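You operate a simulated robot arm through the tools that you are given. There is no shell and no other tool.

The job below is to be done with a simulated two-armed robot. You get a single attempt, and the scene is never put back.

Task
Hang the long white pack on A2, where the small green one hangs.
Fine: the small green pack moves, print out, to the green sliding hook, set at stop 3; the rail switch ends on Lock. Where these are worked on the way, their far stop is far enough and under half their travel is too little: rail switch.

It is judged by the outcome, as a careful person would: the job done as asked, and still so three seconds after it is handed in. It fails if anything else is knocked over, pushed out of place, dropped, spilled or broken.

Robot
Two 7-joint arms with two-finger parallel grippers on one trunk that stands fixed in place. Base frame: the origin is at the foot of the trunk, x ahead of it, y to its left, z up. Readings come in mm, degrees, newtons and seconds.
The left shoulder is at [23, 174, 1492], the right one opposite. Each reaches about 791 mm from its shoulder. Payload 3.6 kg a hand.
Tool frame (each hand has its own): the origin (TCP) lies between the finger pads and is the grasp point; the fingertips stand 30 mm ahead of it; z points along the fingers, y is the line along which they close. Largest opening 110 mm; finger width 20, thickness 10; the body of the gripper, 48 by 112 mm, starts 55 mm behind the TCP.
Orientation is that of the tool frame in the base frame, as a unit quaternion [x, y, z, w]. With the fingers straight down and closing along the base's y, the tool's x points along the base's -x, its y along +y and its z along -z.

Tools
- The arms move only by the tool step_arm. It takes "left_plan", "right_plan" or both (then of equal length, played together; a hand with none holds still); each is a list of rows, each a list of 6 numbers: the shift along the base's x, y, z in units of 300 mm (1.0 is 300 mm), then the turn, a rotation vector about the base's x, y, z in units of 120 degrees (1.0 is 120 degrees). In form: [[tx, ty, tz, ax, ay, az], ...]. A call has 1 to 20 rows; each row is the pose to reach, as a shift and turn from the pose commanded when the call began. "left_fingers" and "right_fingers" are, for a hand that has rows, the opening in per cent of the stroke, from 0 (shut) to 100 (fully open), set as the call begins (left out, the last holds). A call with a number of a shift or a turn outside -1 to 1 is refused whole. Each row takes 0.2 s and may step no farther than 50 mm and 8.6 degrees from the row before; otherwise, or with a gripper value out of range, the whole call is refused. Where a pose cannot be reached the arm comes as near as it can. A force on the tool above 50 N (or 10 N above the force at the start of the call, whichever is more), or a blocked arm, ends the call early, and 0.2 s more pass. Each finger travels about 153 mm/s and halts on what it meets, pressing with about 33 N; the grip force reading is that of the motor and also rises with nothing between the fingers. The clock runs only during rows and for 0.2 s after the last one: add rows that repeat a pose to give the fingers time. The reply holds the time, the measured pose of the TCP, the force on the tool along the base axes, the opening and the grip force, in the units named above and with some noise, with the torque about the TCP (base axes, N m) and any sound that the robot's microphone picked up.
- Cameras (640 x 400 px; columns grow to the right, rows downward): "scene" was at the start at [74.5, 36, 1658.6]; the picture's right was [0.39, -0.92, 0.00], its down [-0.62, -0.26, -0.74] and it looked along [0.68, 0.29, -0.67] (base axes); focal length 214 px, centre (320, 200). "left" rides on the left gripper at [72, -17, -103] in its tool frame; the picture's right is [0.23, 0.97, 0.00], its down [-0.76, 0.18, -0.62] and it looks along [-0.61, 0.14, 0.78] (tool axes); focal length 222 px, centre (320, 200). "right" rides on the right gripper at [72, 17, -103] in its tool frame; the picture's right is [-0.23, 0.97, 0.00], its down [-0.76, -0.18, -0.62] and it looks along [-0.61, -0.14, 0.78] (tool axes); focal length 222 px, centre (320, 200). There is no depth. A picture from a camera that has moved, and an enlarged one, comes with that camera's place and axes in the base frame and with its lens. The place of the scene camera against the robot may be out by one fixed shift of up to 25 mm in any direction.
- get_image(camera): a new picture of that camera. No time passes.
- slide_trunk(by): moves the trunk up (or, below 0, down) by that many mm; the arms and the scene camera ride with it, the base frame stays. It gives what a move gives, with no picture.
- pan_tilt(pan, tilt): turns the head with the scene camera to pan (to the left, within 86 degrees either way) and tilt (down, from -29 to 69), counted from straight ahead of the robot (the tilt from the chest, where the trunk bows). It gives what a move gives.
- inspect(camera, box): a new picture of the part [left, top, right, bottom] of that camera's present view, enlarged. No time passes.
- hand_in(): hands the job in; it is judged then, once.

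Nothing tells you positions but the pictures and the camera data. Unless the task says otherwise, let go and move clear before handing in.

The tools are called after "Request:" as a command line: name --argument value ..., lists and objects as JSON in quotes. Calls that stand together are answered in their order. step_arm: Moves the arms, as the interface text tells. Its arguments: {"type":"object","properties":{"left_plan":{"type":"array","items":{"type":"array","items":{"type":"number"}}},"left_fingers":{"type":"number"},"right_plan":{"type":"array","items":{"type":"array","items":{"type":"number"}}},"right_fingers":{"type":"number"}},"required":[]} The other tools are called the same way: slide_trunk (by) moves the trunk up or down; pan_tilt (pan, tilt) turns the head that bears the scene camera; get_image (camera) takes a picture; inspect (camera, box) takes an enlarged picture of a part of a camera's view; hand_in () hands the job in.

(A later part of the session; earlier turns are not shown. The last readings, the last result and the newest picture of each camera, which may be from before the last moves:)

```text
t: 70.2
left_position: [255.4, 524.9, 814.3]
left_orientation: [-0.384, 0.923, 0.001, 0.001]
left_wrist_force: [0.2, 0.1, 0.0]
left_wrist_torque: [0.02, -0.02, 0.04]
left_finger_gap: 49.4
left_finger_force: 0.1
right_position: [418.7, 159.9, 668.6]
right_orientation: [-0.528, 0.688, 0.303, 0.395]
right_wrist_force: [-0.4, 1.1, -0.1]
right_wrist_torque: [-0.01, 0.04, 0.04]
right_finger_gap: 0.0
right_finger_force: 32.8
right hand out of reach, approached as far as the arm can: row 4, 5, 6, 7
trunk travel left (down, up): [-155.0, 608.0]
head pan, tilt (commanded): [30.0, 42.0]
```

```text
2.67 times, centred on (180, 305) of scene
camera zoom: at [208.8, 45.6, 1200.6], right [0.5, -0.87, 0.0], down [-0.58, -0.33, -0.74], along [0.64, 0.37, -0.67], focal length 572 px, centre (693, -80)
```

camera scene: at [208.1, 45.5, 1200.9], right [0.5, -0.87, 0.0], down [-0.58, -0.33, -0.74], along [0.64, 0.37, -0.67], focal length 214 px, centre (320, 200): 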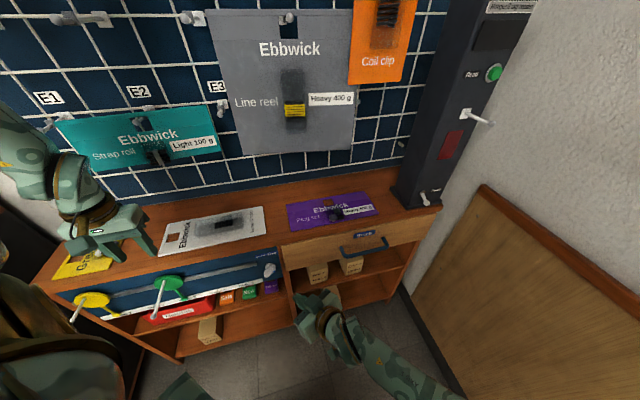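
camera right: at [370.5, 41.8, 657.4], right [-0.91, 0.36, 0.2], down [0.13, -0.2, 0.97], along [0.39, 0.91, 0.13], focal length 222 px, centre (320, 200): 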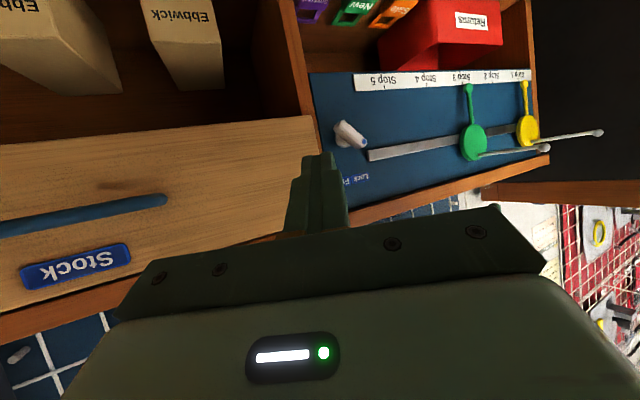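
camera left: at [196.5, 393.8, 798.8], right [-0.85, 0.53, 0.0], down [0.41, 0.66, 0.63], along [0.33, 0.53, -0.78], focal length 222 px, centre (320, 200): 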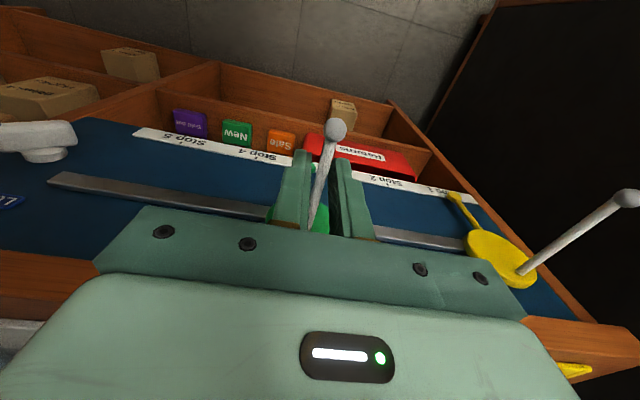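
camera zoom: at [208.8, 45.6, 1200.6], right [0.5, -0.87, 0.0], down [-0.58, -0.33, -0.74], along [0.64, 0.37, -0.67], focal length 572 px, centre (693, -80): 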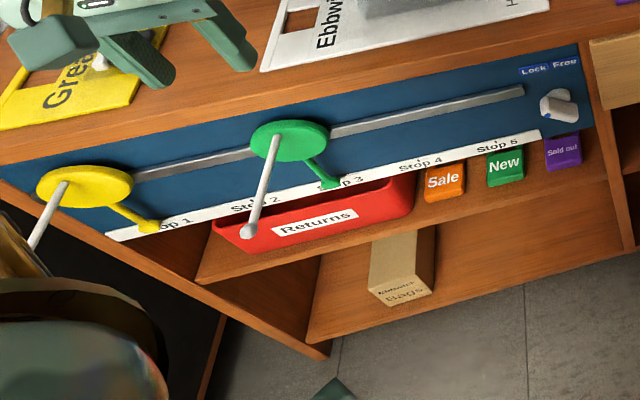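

The rail is locked with the hook on Stop 3. Next is the green pack: I'll draw the left hand outward and turn it 90° so the fingers close along the wall normal, ready to pinch the card's top edge.

Request:
step_arm --left_plan '[[-0.02, -0.01, 0.05, 0, 0, -0.068], [-0.04, -0.02, 0.1, 0, 0, -0.136], [-0.06, -0.03, 0.15, 0, 0, -0.205], [-0.08, -0.04, 0.2, 0, 0, -0.273], [-0.1, -0.05, 0.2, 0, 0, -0.341], [-0.1, -0.06, 0.2, 0, 0, -0.409], [-0.1, -0.07, 0.2, 0, 0, -0.477], [-0.1, -0.08, 0.2, 0, 0, -0.545], [-0.1, -0.08, 0.2, 0, 0, -0.614], [-0.1, -0.08, 0.2, 0, 0, -0.682], [-0.1, -0.08, 0.2, 0, 0, -0.75], [-0.1, -0.08, 0.2, 0, 0, -0.75]]'

Request:
get_image --camera "scene"

```text
t: 72.8
left_position: [225.5, 500.4, 873.2]
left_orientation: [0.382, 0.924, -0.001, 0.001]
left_wrist_force: [0.0, -0.5, -0.1]
left_wrist_torque: [0.01, 0.01, -0.01]
left_finger_gap: 49.3
left_finger_force: 0.0
left hand out of reach, approached as far as the arm can: row 2
right_position: [418.3, 159.8, 667.9]
right_orientation: [-0.528, 0.688, 0.304, 0.395]
right_wrist_force: [-0.3, -0.2, 0.3]
right_wrist_torque: [-0.02, 0.01, 0.01]
right_finger_gap: 0.0
right_finger_force: 32.7
trunk travel left (down, up): [-155.0, 608.0]
head pan, tilt (commanded): [30.0, 42.0]
```

```text
taken
camera scene: at [208.7, 45.5, 1200.6], right [0.5, -0.87, 0.0], down [-0.58, -0.33, -0.74], along [0.64, 0.37, -0.67], focal length 214 px, centre (320, 200)
```

scene: 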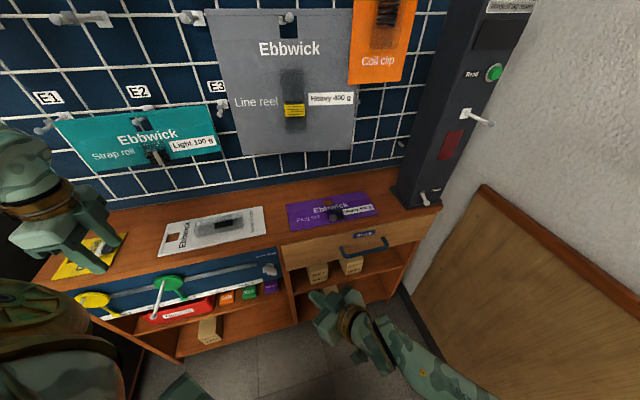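

Request:
slide_trunk --by 230

Request:
get_image --camera "scene"

Request:
get_image --camera "left"

```text
t: 75.2
left_position: [226.2, 499.0, 1105.0]
left_orientation: [0.38, 0.925, -0.001, 0.001]
left_wrist_force: [-0.4, -0.7, -0.1]
left_wrist_torque: [0.03, -0.05, -0.01]
left_finger_gap: 49.3
left_finger_force: 0.0
right_position: [417.4, 159.3, 897.2]
right_orientation: [-0.527, 0.689, 0.301, 0.397]
right_wrist_force: [-0.1, 0.8, 0.1]
right_wrist_torque: [0.0, 0.02, 0.01]
right_finger_gap: 0.1
right_finger_force: 33.2
trunk travel left (down, up): [-385.0, 378.0]
head pan, tilt (commanded): [30.0, 42.0]
```

```text
taken
camera scene: at [105.3, 45.6, 1437.3], right [0.5, -0.87, 0.0], down [-0.58, -0.33, -0.74], along [0.64, 0.37, -0.67], focal length 214 px, centre (320, 200)
```

scene: 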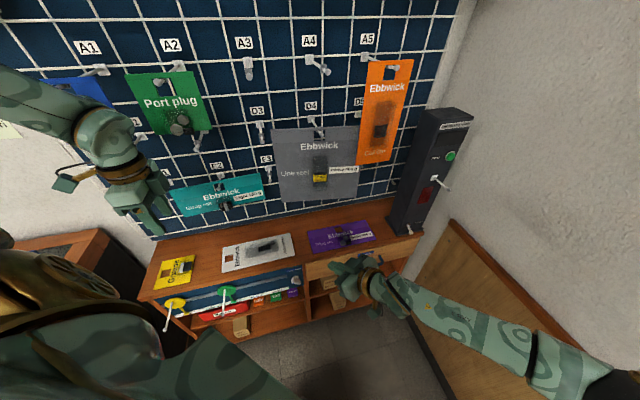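

```text
taken
camera left: at [163.6, 538.6, 1207.5], right [0.52, 0.85, 0.0], down [0.67, -0.41, 0.62], along [0.53, -0.33, -0.78], focal length 222 px, centre (320, 200)
```

left: 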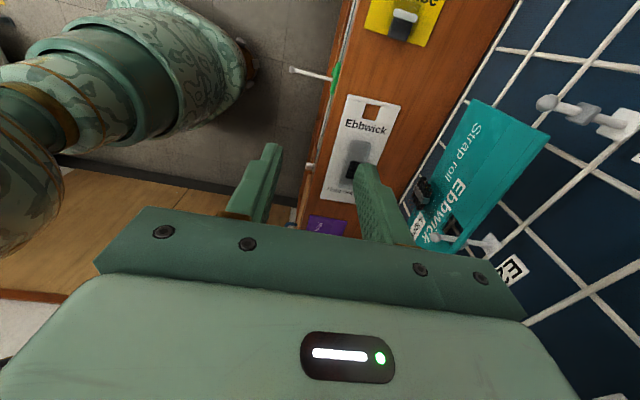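

Request:
step_arm --left_plan '[[0.0, -0.1, 0.05, 0, 0, 0], [0.02, -0.18, 0.13, 0, 0, 0], [0.05, -0.25, 0.22, 0, 0, 0], [0.08, -0.3, 0.32, 0, 0, 0], [0.113, -0.33, 0.43, 0, 0, 0], [0.113, -0.33, 0.48, 0, 0, 0], [0.113, -0.33, 0.48, 0, 0, 0]]' --left_fingers 60

Request:
slide_trunk --by 130

Request:
get_image --camera "scene"

Request:
get_image --camera "left"

```text
t: 76.8
left_position: [261.6, 401.3, 1249.4]
left_orientation: [0.38, 0.925, -0.001, 0.001]
left_wrist_force: [0.5, -0.9, 0.3]
left_wrist_torque: [0.0, 0.04, 0.03]
left_finger_gap: 66.0
left_finger_force: 0.1
right_position: [418.2, 158.4, 898.4]
right_orientation: [-0.527, 0.687, 0.303, 0.397]
right_wrist_force: [0.3, -0.1, 0.5]
right_wrist_torque: [0.02, -0.03, 0.0]
right_finger_gap: 0.0
right_finger_force: 32.5
trunk travel left (down, up): [-385.0, 378.0]
head pan, tilt (commanded): [30.0, 42.0]
```

```text
t: 78.4
left_position: [260.1, 401.1, 1378.2]
left_orientation: [0.382, 0.924, -0.001, 0.0]
left_wrist_force: [-0.2, -0.2, -0.4]
left_wrist_torque: [0.02, -0.01, 0.01]
left_finger_gap: 66.0
left_finger_force: 0.1
right_position: [417.0, 159.2, 1028.4]
right_orientation: [-0.527, 0.688, 0.302, 0.397]
right_wrist_force: [-0.1, -0.6, -0.2]
right_wrist_torque: [-0.03, 0.01, 0.03]
right_finger_gap: 0.1
right_finger_force: 33.3
trunk travel left (down, up): [-515.0, 248.0]
head pan, tilt (commanded): [30.0, 42.0]
```

```text
taken
camera scene: at [77.8, 45.6, 1568.3], right [0.5, -0.87, 0.0], down [-0.58, -0.33, -0.74], along [0.64, 0.37, -0.67], focal length 214 px, centre (320, 200)
```

scene: 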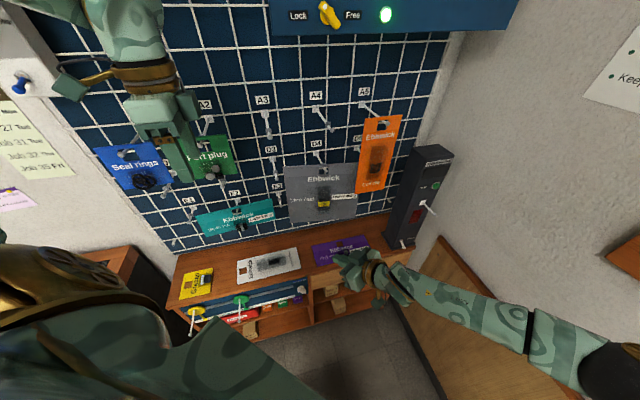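

```text
taken
camera left: at [197.4, 439.6, 1481.4], right [0.52, 0.85, 0.0], down [0.67, -0.41, 0.62], along [0.53, -0.33, -0.78], focal length 222 px, centre (320, 200)
```

left: 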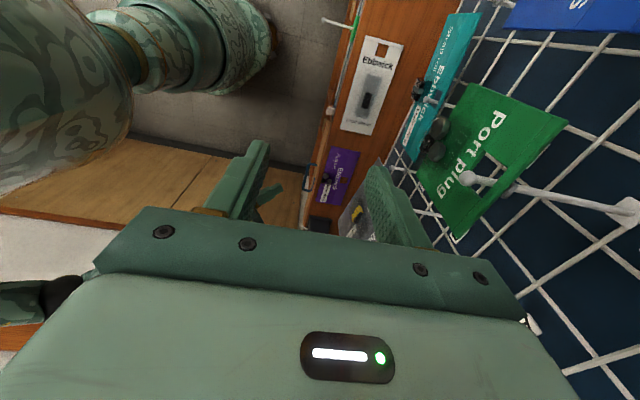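

The left camera now sees the green pack on its peg. I'll zoom in to locate the card's top edge, hole and ball.

Request:
inspect --camera "left" --box '[400, 70, 592, 190]'

Request:
inspect --camera "scene" --box '[150, 90, 278, 170]'

```text
3.33 times, centred on (496, 130) of left
camera zoom: at [197.4, 439.6, 1481.4], right [0.52, 0.85, 0.0], down [0.67, -0.41, 0.62], along [0.53, -0.33, -0.78], focal length 740 px, centre (-267, 433)
```

zoom: 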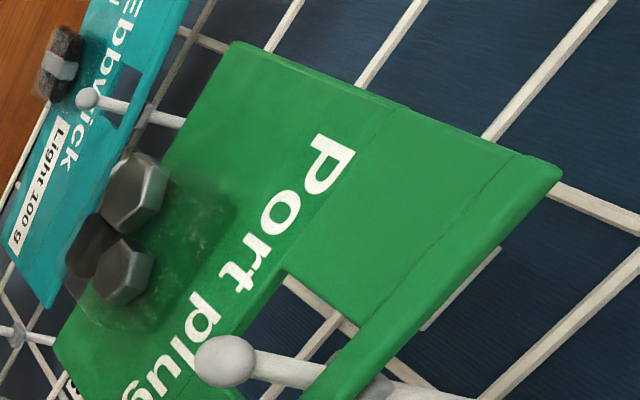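

```text
5.00 times, centred on (214, 130) of scene
camera zoom: at [77.8, 45.6, 1568.3], right [0.5, -0.87, 0.0], down [-0.58, -0.33, -0.74], along [0.64, 0.37, -0.67], focal length 1072 px, centre (850, 550)
```

zoom: 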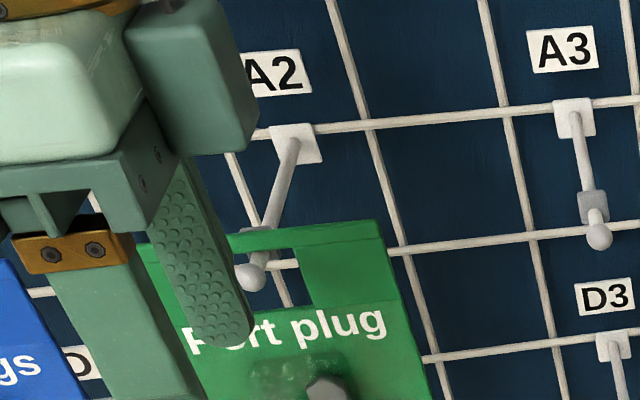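

I make the card's plane s≈600 (distance along the wall normal), top edge z≈1351, and ball near (344,490,1332). I'll pinch the card's top-right corner, clear of the peg, starting from directly above it.

Request:
step_arm --left_plan '[[0.0, 0.0, 0.08, 0, 0, 0], [0.08, 0.04, 0.1, 0, 0, 0], [0.17, 0.09, 0.1, 0, 0, 0], [0.26, 0.15, 0.1, 0, 0, 0], [0.34, 0.2, 0.1, 0, 0, 0], [0.3917, 0.2327, 0.1, 0, 0, 0], [0.3917, 0.2327, 0.1, 0, 0, 0]]'

Request:
get_image --camera "left"

Request:
get_image --camera "scene"

```text
t: 80.0
left_position: [377.7, 471.3, 1407.3]
left_orientation: [0.38, 0.925, -0.001, 0.001]
left_wrist_force: [-0.5, 0.2, 0.5]
left_wrist_torque: [0.01, -0.02, -0.04]
left_finger_gap: 65.9
left_finger_force: 0.0
right_position: [417.2, 159.3, 1028.4]
right_orientation: [-0.527, 0.688, 0.301, 0.397]
right_wrist_force: [0.8, -0.3, 0.2]
right_wrist_torque: [0.04, 0.01, -0.01]
right_finger_gap: 0.1
right_finger_force: 33.2
trunk travel left (down, up): [-515.0, 248.0]
head pan, tilt (commanded): [30.0, 42.0]
```

```text
taken
camera left: at [314.2, 510.0, 1511.1], right [0.52, 0.85, 0.0], down [0.67, -0.41, 0.62], along [0.53, -0.33, -0.78], focal length 222 px, centre (320, 200)
```

left: 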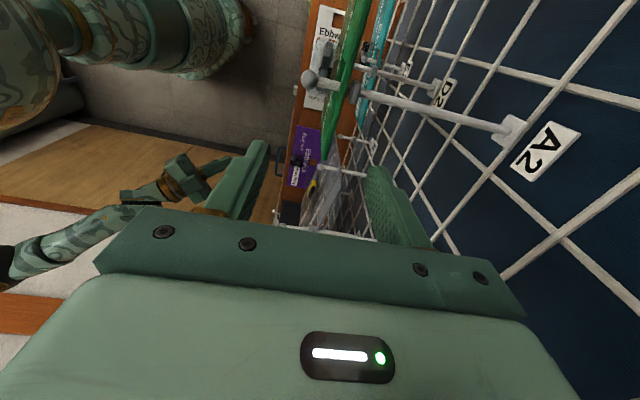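

```text
taken
camera scene: at [77.3, 45.5, 1568.4], right [0.5, -0.87, 0.0], down [-0.58, -0.33, -0.74], along [0.64, 0.37, -0.67], focal length 214 px, centre (320, 200)
```

scene: 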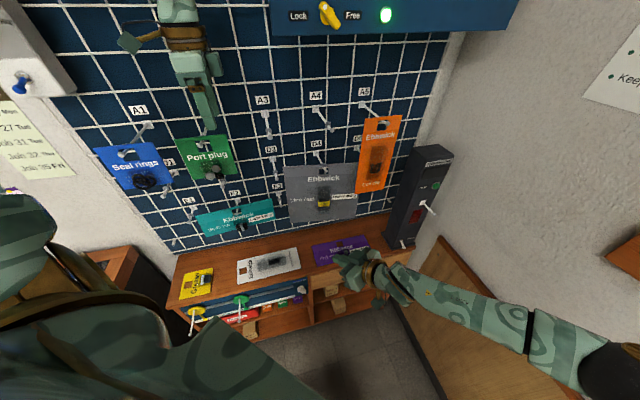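

Request:
inspect --camera "left" --box '[256, 40, 448, 240]'

Request:
inspect --camera "scene" --box '[140, 70, 268, 150]'

```text
2.00 times, centred on (352, 140) of left
camera zoom: at [314.2, 510.0, 1511.1], right [0.52, 0.85, 0.0], down [0.67, -0.41, 0.62], along [0.53, -0.33, -0.78], focal length 444 px, centre (256, 320)
```

zoom: 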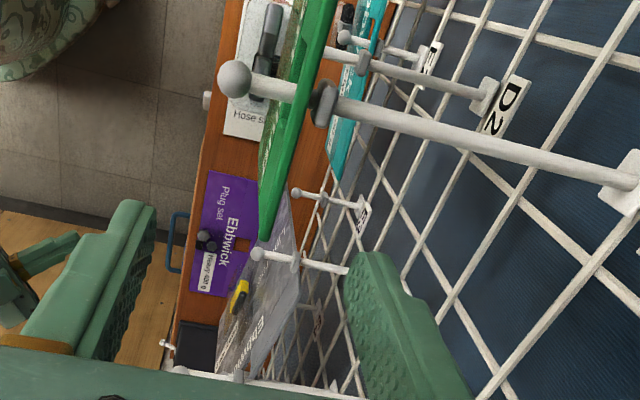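

```text
5.00 times, centred on (204, 110) of scene
camera zoom: at [77.3, 45.5, 1568.4], right [0.5, -0.87, 0.0], down [-0.58, -0.33, -0.74], along [0.64, 0.37, -0.67], focal length 1072 px, centre (900, 650)
```

zoom: 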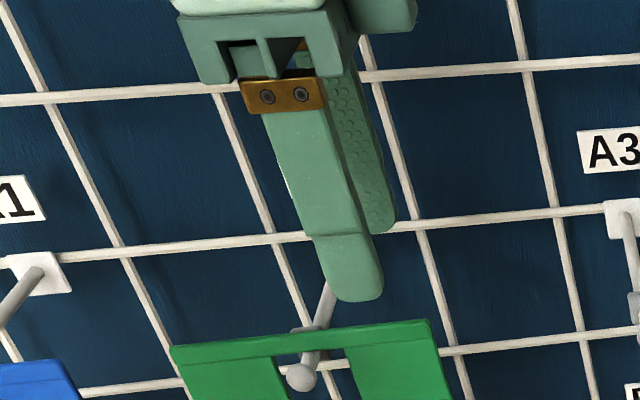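

The card will pass between the open fingers. I'll descend to straddle its top-right corner and look before closing.

Request:
step_arm --left_plan '[[0.008, 0.008, -0.08, 0, 0, 0], [0.008, 0.008, -0.16, 0, 0, 0], [0.008, 0.008, -0.233, 0, 0, 0], [0.008, 0.008, -0.233, 0, 0, 0]]'

Request:
inspect --camera "left" --box '[256, 40, 448, 240]'

Request:
inspect --camera "scene" --box '[140, 90, 268, 170]'

```text
t: 81.0
left_position: [378.5, 471.9, 1335.4]
left_orientation: [0.38, 0.925, -0.001, 0.001]
left_wrist_force: [0.0, 0.3, 0.4]
left_wrist_torque: [0.01, 0.02, 0.0]
left_finger_gap: 65.8
left_finger_force: 0.1
right_position: [417.8, 158.9, 1029.7]
right_orientation: [-0.527, 0.688, 0.301, 0.397]
right_wrist_force: [-0.1, 0.0, 0.5]
right_wrist_torque: [0.0, -0.02, -0.02]
right_finger_gap: 0.0
right_finger_force: 33.1
trunk travel left (down, up): [-515.0, 248.0]
head pan, tilt (commanded): [30.0, 42.0]
```

```text
2.00 times, centred on (352, 140) of left
camera zoom: at [316.8, 510.9, 1440.7], right [0.52, 0.85, 0.0], down [0.67, -0.41, 0.62], along [0.53, -0.33, -0.78], focal length 444 px, centre (256, 320)
```

zoom: 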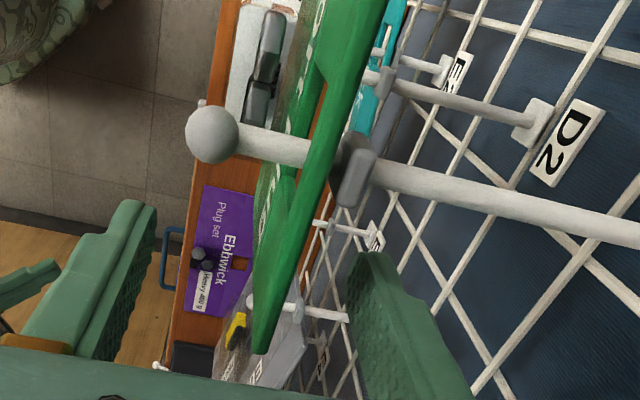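

```text
5.00 times, centred on (204, 130) of scene
camera zoom: at [77.5, 45.4, 1568.4], right [0.5, -0.87, 0.0], down [-0.58, -0.33, -0.74], along [0.64, 0.37, -0.67], focal length 1072 px, centre (900, 550)
```

zoom: 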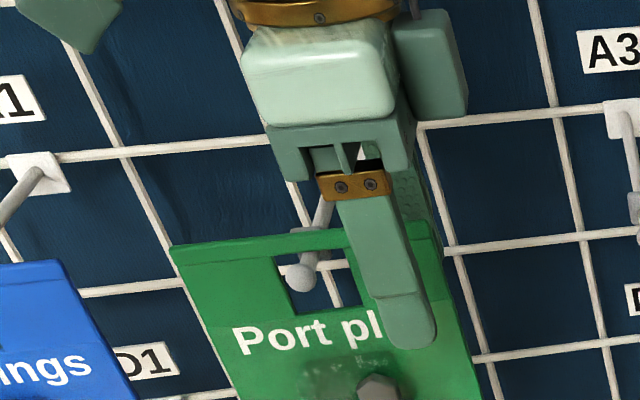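

Request:
step_arm --left_plan '[[0, 0, 0, 0, 0, 0], [0, 0, 0, 0, 0, 0], [0, 0, 0, 0, 0, 0], [0, 0, 0, 0, 0, 0]]' --left_fingers 0

Request:
inspect --camera "left" --box '[256, 40, 448, 240]'

Request:
inspect --camera "scene" --box '[140, 90, 268, 170]'

```text
t: 82.0
left_position: [379.4, 471.8, 1338.0]
left_orientation: [0.381, 0.925, -0.001, 0.0]
left_wrist_force: [-0.9, 0.5, 2.6]
left_wrist_torque: [0.1, 0.02, -0.02]
left_finger_gap: 4.1
left_finger_force: 33.1
right_position: [417.3, 159.4, 1028.4]
right_orientation: [-0.527, 0.688, 0.301, 0.398]
right_wrist_force: [0.5, -1.1, -0.4]
right_wrist_torque: [0.0, 0.02, 0.01]
right_finger_gap: 0.2
right_finger_force: 32.9
trunk travel left (down, up): [-515.0, 248.0]
head pan, tilt (commanded): [30.0, 42.0]
```

```text
2.00 times, centred on (352, 140) of left
camera zoom: at [317.0, 511.0, 1441.0], right [0.52, 0.85, 0.0], down [0.67, -0.41, 0.62], along [0.53, -0.33, -0.78], focal length 444 px, centre (256, 320)
```

zoom: 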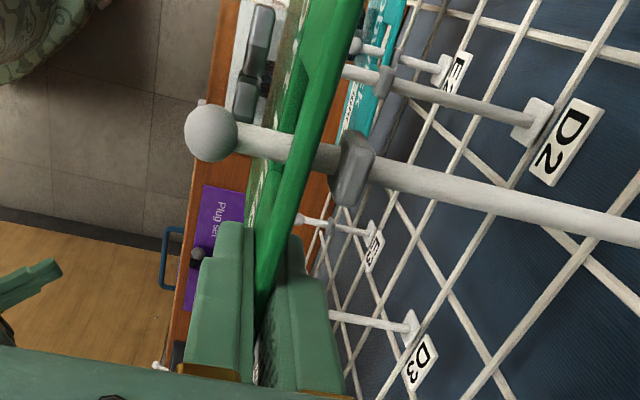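

```text
5.00 times, centred on (204, 130) of scene
camera zoom: at [77.7, 45.5, 1568.4], right [0.5, -0.87, 0.0], down [-0.58, -0.33, -0.74], along [0.64, 0.37, -0.67], focal length 1072 px, centre (900, 550)
```

zoom: 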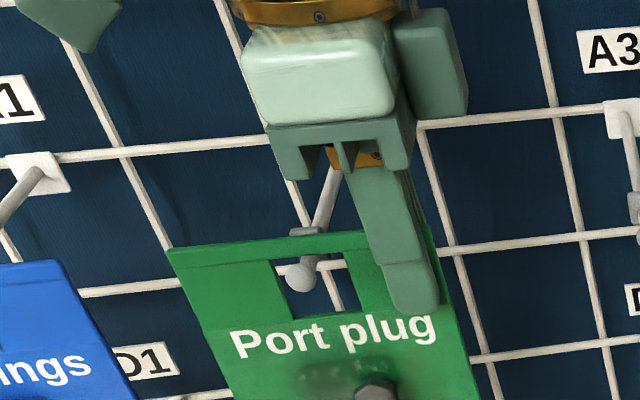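

The card is pinched (4 mm). I'll lift it about 6 mm to centre the ball in the hole and check.

Request:
step_arm --left_plan '[[0, 0, 0.01, 0, 0, 0], [0, 0, 0.02, 0, 0, 0], [0, 0, 0.02, 0, 0, 0]]'

Request:
inspect --camera "scene" --box '[160, 110, 240, 160]'

Request:
inspect --camera "left" --box '[256, 40, 448, 160]'

```text
t: 82.8
left_position: [379.2, 472.9, 1342.3]
left_orientation: [0.382, 0.924, 0.0, 0.001]
left_wrist_force: [1.1, -0.3, -1.6]
left_wrist_torque: [-0.05, -0.02, 0.02]
left_finger_gap: 4.3
left_finger_force: 33.0
right_position: [417.4, 159.4, 1028.9]
right_orientation: [-0.527, 0.688, 0.301, 0.398]
right_wrist_force: [-0.4, -0.6, -0.4]
right_wrist_torque: [0.02, 0.04, 0.01]
right_finger_gap: 0.2
right_finger_force: 32.7
trunk travel left (down, up): [-515.0, 248.0]
head pan, tilt (commanded): [30.0, 42.0]
```

```text
8.00 times, centred on (200, 135) of scene
camera zoom: at [77.8, 45.8, 1568.4], right [0.5, -0.87, 0.0], down [-0.58, -0.33, -0.74], along [0.64, 0.37, -0.67], focal length 1716 px, centre (1280, 720)
```

zoom: 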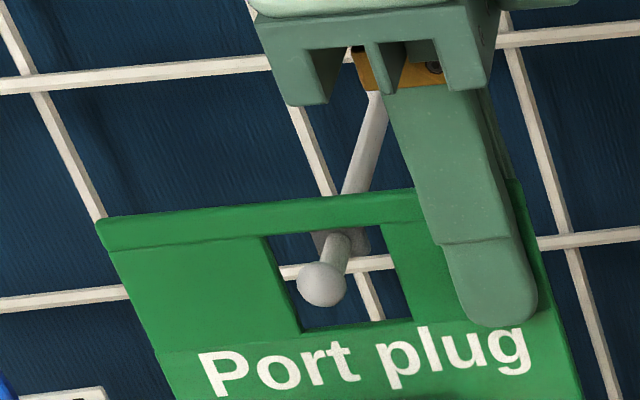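

```text
3.33 times, centred on (352, 100) of left
camera zoom: at [316.8, 511.2, 1446.7], right [0.52, 0.85, 0.0], down [0.67, -0.41, 0.62], along [0.53, -0.33, -0.78], focal length 740 px, centre (213, 533)
```

zoom: 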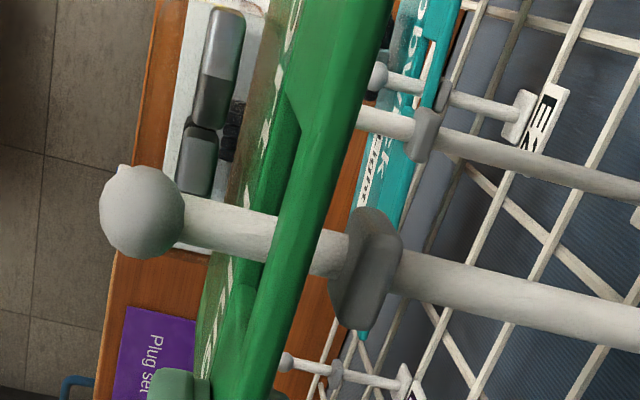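

The rod is still near the hole's top edge, so I'll lift 4.5 mm more, then draw the card straight outward off the ball.

Request:
step_arm --left_plan '[[0, 0, 0.015, 0, 0, 0], [-0.02, -0.02, 0.015, 0, 0, 0], [-0.04, -0.04, 0.015, 0, 0, 0], [-0.06, -0.06, 0.015, 0, 0, 0], [-0.08, -0.08, 0.015, 0, 0, 0], [-0.1, -0.1, 0.015, 0, 0, 0], [-0.13, -0.13, 0.015, 0, 0, 0], [-0.13, -0.13, 0.015, 0, 0, 0]]'

Request:
get_image --camera "scene"

Request:
get_image --camera "left"

```text
t: 84.6
left_position: [340.8, 434.4, 1347.6]
left_orientation: [0.381, 0.925, -0.001, 0.001]
left_wrist_force: [-0.1, 0.0, -0.5]
left_wrist_torque: [-0.02, 0.0, 0.06]
left_finger_gap: 4.2
left_finger_force: 32.9
right_position: [418.8, 159.2, 1028.0]
right_orientation: [-0.527, 0.688, 0.302, 0.397]
right_wrist_force: [-0.6, -1.0, 0.2]
right_wrist_torque: [-0.02, 0.0, 0.03]
right_finger_gap: 0.0
right_finger_force: 33.4
trunk travel left (down, up): [-515.0, 248.0]
head pan, tilt (commanded): [30.0, 42.0]
```

```text
taken
camera scene: at [78.1, 45.9, 1568.4], right [0.5, -0.87, 0.0], down [-0.58, -0.33, -0.74], along [0.64, 0.37, -0.67], focal length 214 px, centre (320, 200)
```

scene: 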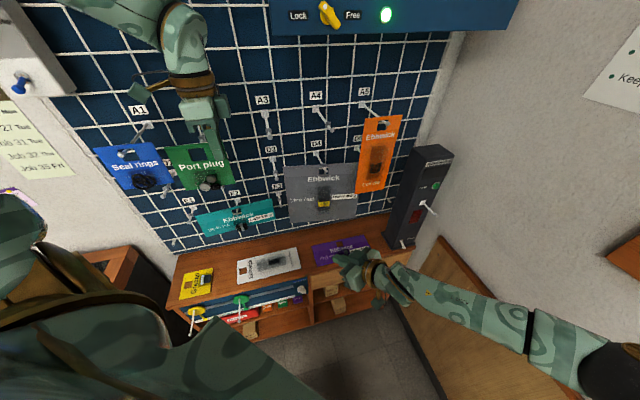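

```text
taken
camera left: at [278.2, 473.1, 1451.4], right [0.52, 0.85, 0.0], down [0.67, -0.41, 0.62], along [0.53, -0.33, -0.78], focal length 222 px, centre (320, 200)
```

left: 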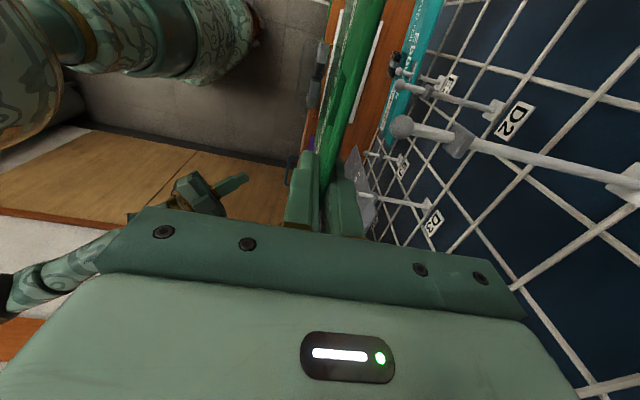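

The green pack is off A2 and firmly held, print still outward. I'll carry it outward and left, then lower the trunk toward the rail.

Request:
step_arm --left_plan '[[-0.06, -0.04, 0.0, 0, 0, 0], [-0.12, -0.04, 0.0, 0, 0, 0], [-0.18, 0.0, 0.0, 0, 0, 0], [-0.24, 0.04, 0.0, 0, 0, 0], [-0.3, 0.08, 0.0, 0, 0, 0], [-0.335, 0.108, 0.0, 0, 0, 0], [-0.335, 0.108, 0.0, 0, 0, 0]]'

Request:
get_image --camera "scene"

```text
t: 86.2
left_position: [239.0, 466.4, 1347.5]
left_orientation: [0.381, 0.924, -0.001, 0.0]
left_wrist_force: [-0.1, 0.1, -0.8]
left_wrist_torque: [-0.01, -0.01, -0.02]
left_finger_gap: 4.0
left_finger_force: 33.1
right_position: [418.5, 158.4, 1026.9]
right_orientation: [-0.527, 0.689, 0.301, 0.397]
right_wrist_force: [0.3, 0.1, 0.0]
right_wrist_torque: [0.01, 0.02, -0.02]
right_finger_gap: 0.1
right_finger_force: 33.1
trunk travel left (down, up): [-515.0, 248.0]
head pan, tilt (commanded): [30.0, 42.0]
```

```text
taken
camera scene: at [78.0, 45.5, 1568.4], right [0.5, -0.87, 0.0], down [-0.58, -0.33, -0.74], along [0.64, 0.37, -0.67], focal length 214 px, centre (320, 200)
```

scene: 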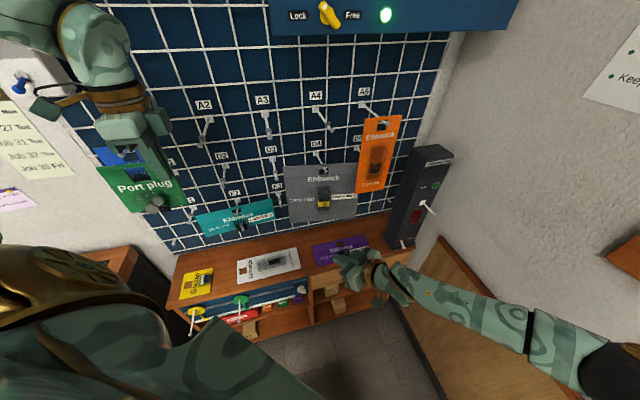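

Request:
slide_trunk --by -230

Request:
step_arm --left_plan '[[0, 0, -0.12, 0, 0, 0], [0, 0, -0.24, 0, 0, 0], [0, 0, -0.36, 0, 0, 0], [0, 0, -0.48, 0, 0, 0], [0, 0, -0.6, 0, 0, 0], [0, 0, -0.6, 0, 0, 0]]'

Request:
get_image --camera "scene"

```text
t: 88.6
left_position: [239.2, 466.1, 1118.9]
left_orientation: [0.38, 0.925, -0.002, 0.001]
left_wrist_force: [-0.5, 0.0, -1.6]
left_wrist_torque: [0.0, -0.04, -0.02]
left_finger_gap: 4.1
left_finger_force: 32.7
right_position: [417.2, 158.9, 797.5]
right_orientation: [-0.527, 0.688, 0.301, 0.397]
right_wrist_force: [0.1, -0.3, 0.3]
right_wrist_torque: [-0.01, -0.01, -0.02]
right_finger_gap: 0.2
right_finger_force: 32.5
trunk travel left (down, up): [-285.0, 478.0]
head pan, tilt (commanded): [30.0, 42.0]
```

```text
t: 90.0
left_position: [240.9, 466.7, 938.8]
left_orientation: [0.381, 0.925, 0.0, 0.001]
left_wrist_force: [0.1, -0.7, -0.5]
left_wrist_torque: [-0.01, -0.05, 0.0]
left_finger_gap: 4.1
left_finger_force: 32.8
right_position: [417.3, 159.6, 798.7]
right_orientation: [-0.527, 0.688, 0.301, 0.397]
right_wrist_force: [-0.5, 0.2, -0.4]
right_wrist_torque: [0.03, 0.03, -0.02]
right_finger_gap: 0.1
right_finger_force: 33.0
trunk travel left (down, up): [-285.0, 478.0]
head pan, tilt (commanded): [30.0, 42.0]
```

```text
taken
camera scene: at [141.3, 45.2, 1335.9], right [0.5, -0.87, 0.0], down [-0.58, -0.33, -0.74], along [0.64, 0.37, -0.67], focal length 214 px, centre (320, 200)
```

scene: 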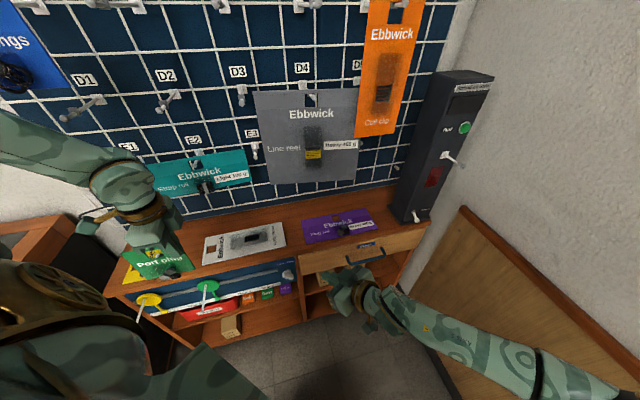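

Request:
step_arm --left_plan '[[0, 0, -0.1, 0, 0, 0], [0, 0, -0.2, 0, 0, 0], [0, -0.03, -0.3, 0, 0, 0], [-0.04, -0.08, -0.33, 0, 0, 0], [-0.08, -0.14, -0.36, 0, 0, 0], [-0.124, -0.207, -0.38, 0, 0, 0], [-0.124, -0.207, -0.38, 0, 0, 0]]'

Request:
get_image --camera "scene"

Request:
get_image --camera "left"

Request:
get_image --camera "right"

```text
t: 91.6
left_position: [203.7, 404.9, 823.9]
left_orientation: [0.381, 0.925, 0.0, 0.0]
left_wrist_force: [-0.3, 0.8, -1.2]
left_wrist_torque: [-0.02, 0.0, 0.0]
left_finger_gap: 4.1
left_finger_force: 32.3
right_position: [418.5, 159.3, 797.5]
right_orientation: [-0.527, 0.689, 0.301, 0.397]
right_wrist_force: [-0.7, 0.0, -0.2]
right_wrist_torque: [0.03, 0.03, 0.0]
right_finger_gap: 0.1
right_finger_force: 32.6
trunk travel left (down, up): [-285.0, 478.0]
head pan, tilt (commanded): [30.0, 42.0]
```

```text
taken
camera scene: at [142.0, 45.6, 1335.8], right [0.5, -0.87, 0.0], down [-0.58, -0.33, -0.74], along [0.64, 0.37, -0.67], focal length 214 px, centre (320, 200)
```

scene: 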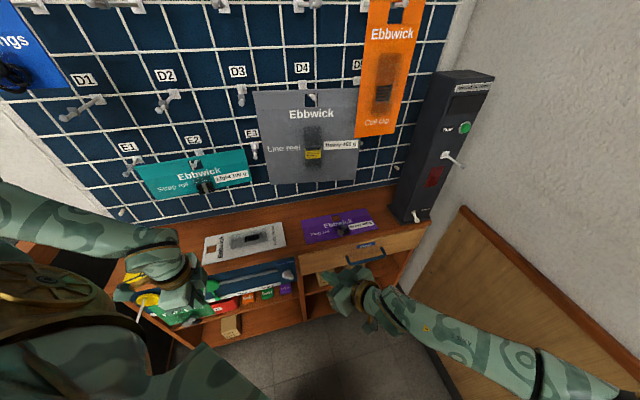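

```text
taken
camera left: at [141.0, 442.9, 927.8], right [0.52, 0.85, 0.0], down [0.67, -0.41, 0.62], along [0.53, -0.33, -0.78], focal length 222 px, centre (320, 200)
```

left: 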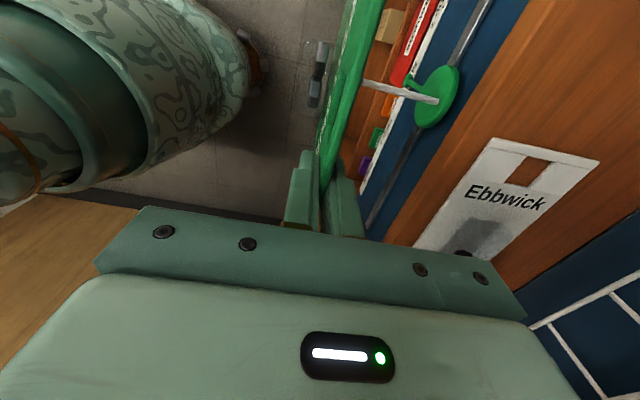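

```text
taken
camera right: at [369.5, 41.9, 786.8], right [-0.91, 0.37, 0.19], down [0.13, -0.2, 0.97], along [0.39, 0.91, 0.13], focal length 222 px, centre (320, 200)
```

right: 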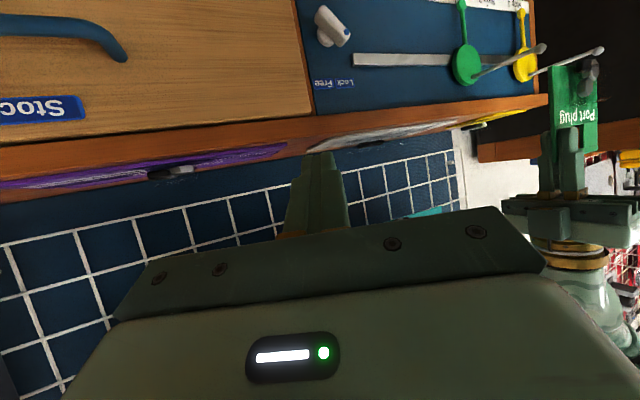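

The peg sits at w≈−181 (position along the wall), z≈690, with its ball at s≈458, and the card is safely in front of it. I'll descend so the hole lines up with the ball, then verify with the right camera.

Request:
step_arm --left_plan '[[0, 0, -0.1, 0, 0, 0], [0, 0, -0.2, 0, 0, 0], [0, 0, -0.3, 0, 0, 0], [0, 0, -0.4, 0, 0, 0], [0, 0, -0.413, 0, 0, 0], [0, 0, -0.413, 0, 0, 0]]'

Request:
get_image --camera "right"

Request:
inspect --camera "right" --box '[448, 0, 640, 120]'

Request:
get_image --camera "left"

Request:
inspect --camera "scene" --box '[80, 240, 272, 360]'

```text
t: 93.0
left_position: [205.5, 426.0, 728.9]
left_orientation: [0.381, 0.925, -0.001, 0.001]
left_wrist_force: [0.1, -0.3, -0.6]
left_wrist_torque: [-0.03, 0.0, -0.02]
left_finger_gap: 4.0
left_finger_force: 32.3
left hand out of reach, approached as far as the arm can: row 3, 4, 5, 6
right_position: [416.6, 159.2, 797.6]
right_orientation: [-0.527, 0.688, 0.301, 0.397]
right_wrist_force: [-1.0, 0.2, 0.0]
right_wrist_torque: [0.0, 0.02, 0.01]
right_finger_gap: 0.0
right_finger_force: 33.0
trunk travel left (down, up): [-285.0, 478.0]
head pan, tilt (commanded): [30.0, 42.0]
```

```text
taken
camera right: at [369.2, 41.9, 786.9], right [-0.91, 0.37, 0.19], down [0.13, -0.2, 0.97], along [0.39, 0.91, 0.13], focal length 222 px, centre (320, 200)
```

right: 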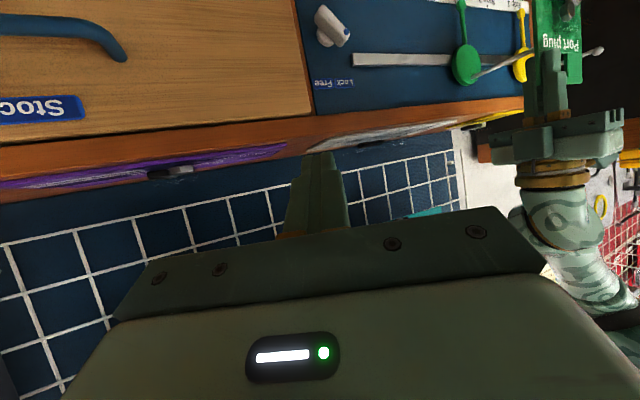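

```text
3.33 times, centred on (544, 60) of right
camera zoom: at [369.2, 41.9, 786.9], right [-0.91, 0.37, 0.19], down [0.13, -0.2, 0.97], along [0.39, 0.91, 0.13], focal length 740 px, centre (-427, 667)
```

zoom: 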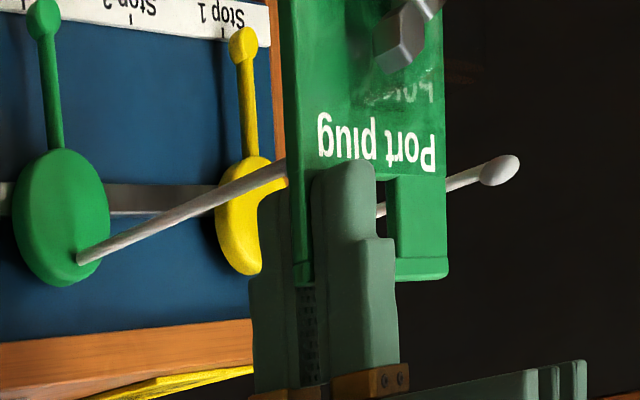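

```text
taken
camera left: at [141.8, 465.7, 833.2], right [0.53, 0.85, 0.0], down [0.67, -0.41, 0.62], along [0.53, -0.33, -0.78], focal length 222 px, centre (320, 200)
```

left: 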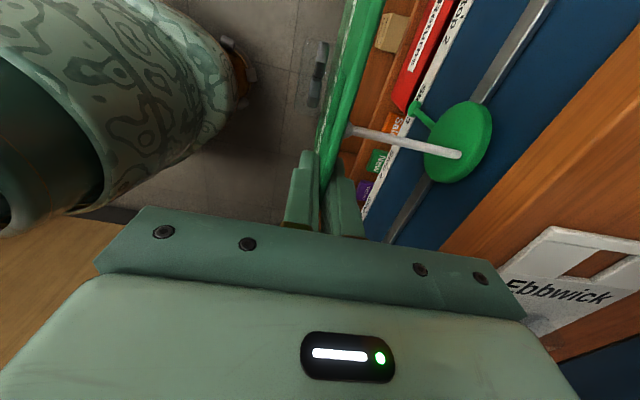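

```text
3.33 times, centred on (176, 300) of scene
camera zoom: at [141.5, 45.6, 1335.9], right [0.5, -0.87, 0.0], down [-0.58, -0.33, -0.74], along [0.64, 0.37, -0.67], focal length 715 px, centre (800, -133)
```

zoom: 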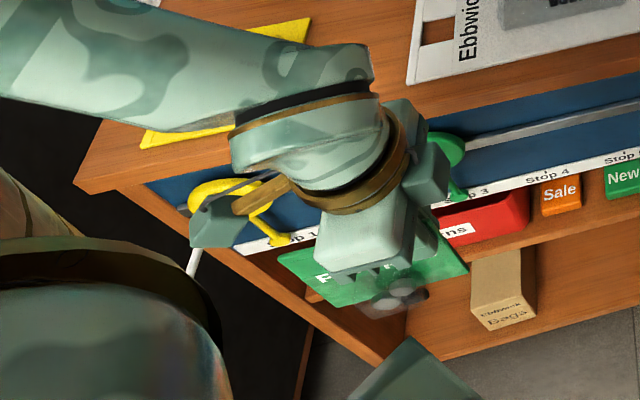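

The arm can't quite reach low enough from this trunk height. I'll lift the card back up and out, then lower the trunk 90 mm instead.

Request:
step_arm --left_plan '[[-0.01, -0.04, 0.1, 0, 0, 0], [-0.01, -0.07, 0.2, 0, 0, 0], [-0.01, -0.07, 0.29, 0, 0, 0], [-0.01, -0.07, 0.29, 0, 0, 0]]'

Request:
slide_trunk --by -80

Request:
get_image --camera "left"

Request:
get_image --camera "right"

```text
t: 94.0
left_position: [201.2, 405.9, 819.9]
left_orientation: [0.38, 0.925, -0.002, 0.0]
left_wrist_force: [-0.1, -0.1, -0.8]
left_wrist_torque: [-0.03, 0.02, 0.01]
left_finger_gap: 4.3
left_finger_force: 33.1
right_position: [418.0, 158.6, 797.8]
right_orientation: [-0.527, 0.688, 0.302, 0.397]
right_wrist_force: [-0.1, 1.2, 0.9]
right_wrist_torque: [0.0, 0.0, 0.02]
right_finger_gap: 0.0
right_finger_force: 33.1
trunk travel left (down, up): [-285.0, 478.0]
head pan, tilt (commanded): [30.0, 42.0]
```

```text
t: 95.2
left_position: [201.5, 406.4, 736.4]
left_orientation: [0.381, 0.925, -0.001, 0.001]
left_wrist_force: [0.0, -0.8, -0.3]
left_wrist_torque: [0.0, -0.05, -0.01]
left_finger_gap: 4.1
left_finger_force: 33.0
right_position: [418.4, 158.7, 718.5]
right_orientation: [-0.526, 0.688, 0.3, 0.398]
right_wrist_force: [0.0, -0.1, -0.6]
right_wrist_torque: [0.01, -0.03, -0.04]
right_finger_gap: 0.1
right_finger_force: 33.0
trunk travel left (down, up): [-205.0, 558.0]
head pan, tilt (commanded): [30.0, 42.0]
```

```text
taken
camera left: at [138.9, 444.6, 840.2], right [0.52, 0.85, 0.0], down [0.66, -0.41, 0.63], along [0.53, -0.33, -0.78], focal length 222 px, centre (320, 200)
```

left: 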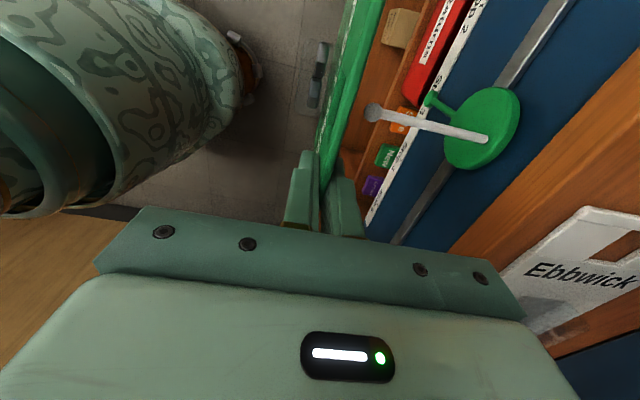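

```text
taken
camera right: at [369.1, 41.9, 707.4], right [-0.91, 0.37, 0.19], down [0.13, -0.2, 0.97], along [0.39, 0.91, 0.13], focal length 222 px, centre (320, 200)
```

right: 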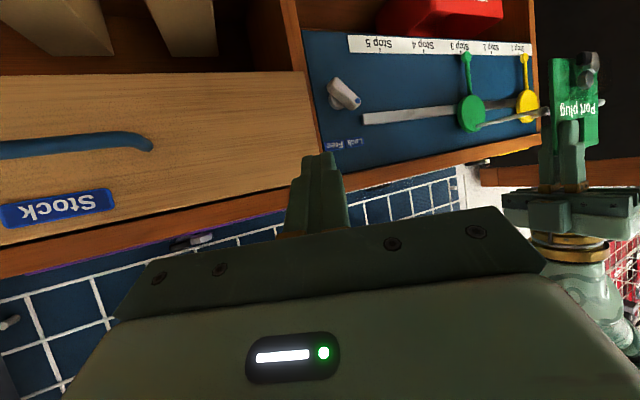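

Request:
step_arm --left_plan '[[0.006, -0.006, -0.06, 0, 0, 0], [0.006, -0.006, -0.123, 0, 0, 0], [0.006, -0.006, -0.123, 0, 0, 0]]'

Request:
inspect --camera "right" --box '[448, 20, 640, 140]'

Request:
get_image --camera "left"

Request:
inspect --camera "scene" --box '[80, 240, 272, 360]'

```text
t: 96.0
left_position: [201.9, 404.0, 698.5]
left_orientation: [0.381, 0.925, 0.0, 0.0]
left_wrist_force: [-0.2, 0.5, -0.7]
left_wrist_torque: [-0.02, 0.0, -0.04]
left_finger_gap: 4.2
left_finger_force: 33.0
right_position: [417.8, 161.1, 718.7]
right_orientation: [-0.528, 0.688, 0.301, 0.397]
right_wrist_force: [0.3, -0.4, 0.3]
right_wrist_torque: [-0.02, 0.02, 0.0]
right_finger_gap: 0.0
right_finger_force: 32.8
trunk travel left (down, up): [-205.0, 558.0]
head pan, tilt (commanded): [30.0, 42.0]
```

```text
3.33 times, centred on (544, 80) of right
camera zoom: at [369.2, 41.9, 706.9], right [-0.91, 0.37, 0.19], down [0.13, -0.2, 0.97], along [0.39, 0.91, 0.13], focal length 740 px, centre (-427, 600)
```

zoom: 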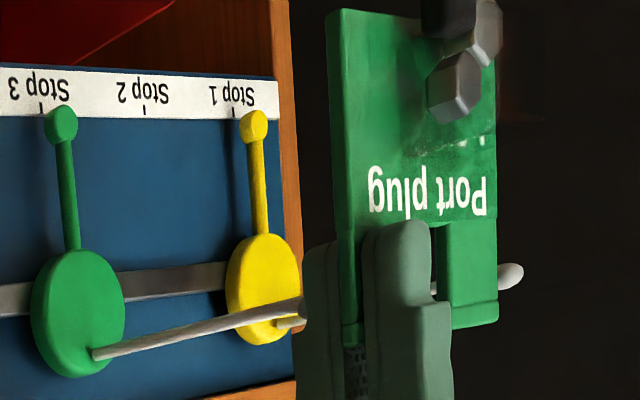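

```text
taken
camera left: at [140.2, 442.8, 803.0], right [0.52, 0.85, 0.0], down [0.67, -0.41, 0.62], along [0.53, -0.33, -0.78], focal length 222 px, centre (320, 200)
```

left: 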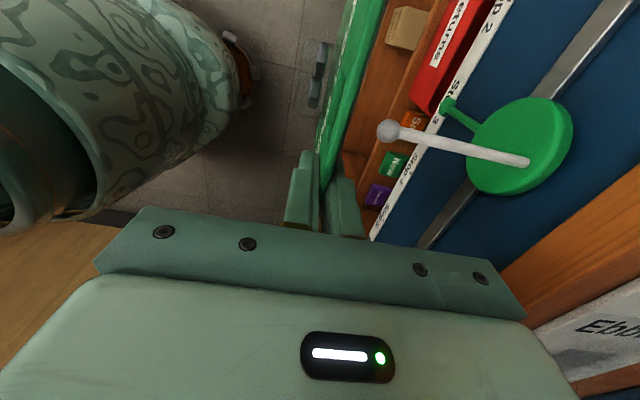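

```text
3.33 times, centred on (176, 300) of scene
camera zoom: at [180.6, 45.6, 1253.2], right [0.5, -0.87, 0.0], down [-0.58, -0.33, -0.74], along [0.64, 0.37, -0.67], focal length 715 px, centre (800, -133)
```

zoom: 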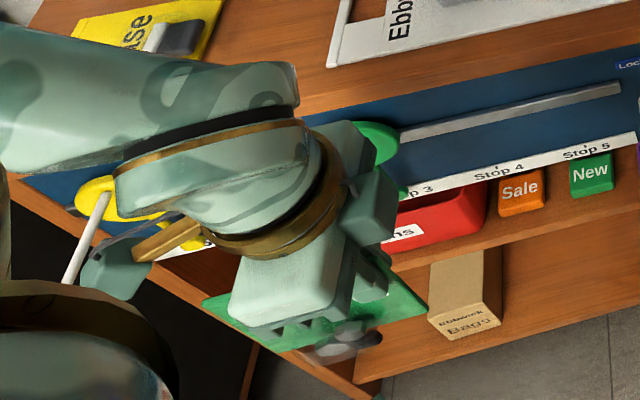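

The hole lines up with the ball within a couple of millimetres. I'll move inward in two parts, checking force after the ball enters the hole.

Request:
step_arm --left_plan '[[0.008, 0.002, 0.0067, 0, 0, 0], [0.027, 0.02, 0.0067, 0, 0, 0], [0.046, 0.039, 0.0067, 0, 0, 0], [0.065, 0.058, 0.0067, 0, 0, 0], [0.075, 0.068, 0.0067, 0, 0, 0], [0.075, 0.068, 0.0067, 0, 0, 0]]'

Request:
inspect --camera "right" --box '[448, 20, 640, 140]'

Request:
get_image --camera "left"

```text
t: 97.4
left_position: [227.3, 424.5, 701.3]
left_orientation: [0.381, 0.925, -0.001, 0.001]
left_wrist_force: [0.5, 0.3, -1.0]
left_wrist_torque: [-0.02, -0.01, 0.0]
left_finger_gap: 4.1
left_finger_force: 33.2
right_position: [417.5, 158.6, 717.5]
right_orientation: [-0.528, 0.688, 0.301, 0.397]
right_wrist_force: [0.4, 0.8, 0.9]
right_wrist_torque: [0.0, 0.0, 0.02]
right_finger_gap: 0.0
right_finger_force: 33.0
trunk travel left (down, up): [-205.0, 558.0]
head pan, tilt (commanded): [30.0, 42.0]
```

```text
3.33 times, centred on (544, 80) of right
camera zoom: at [369.3, 41.9, 706.9], right [-0.91, 0.37, 0.19], down [0.13, -0.2, 0.97], along [0.39, 0.91, 0.13], focal length 740 px, centre (-427, 600)
```

zoom: 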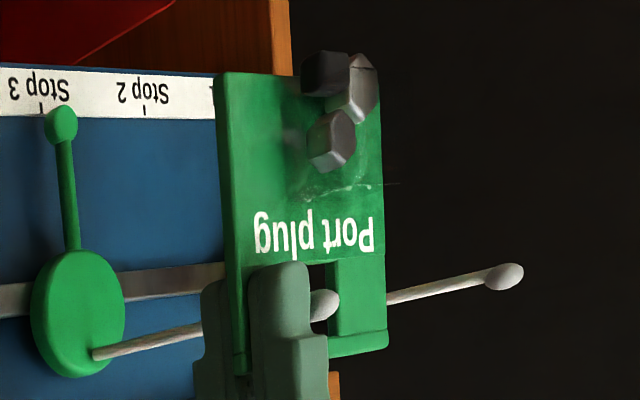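

```text
taken
camera left: at [163.7, 462.9, 805.0], right [0.52, 0.85, 0.0], down [0.67, -0.41, 0.62], along [0.53, -0.33, -0.78], focal length 222 px, centre (320, 200)
```

left: 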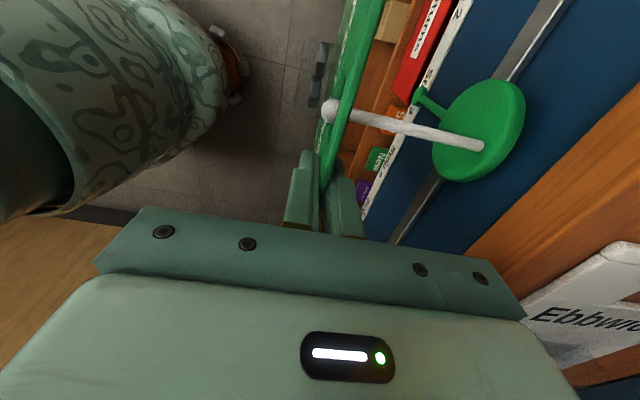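

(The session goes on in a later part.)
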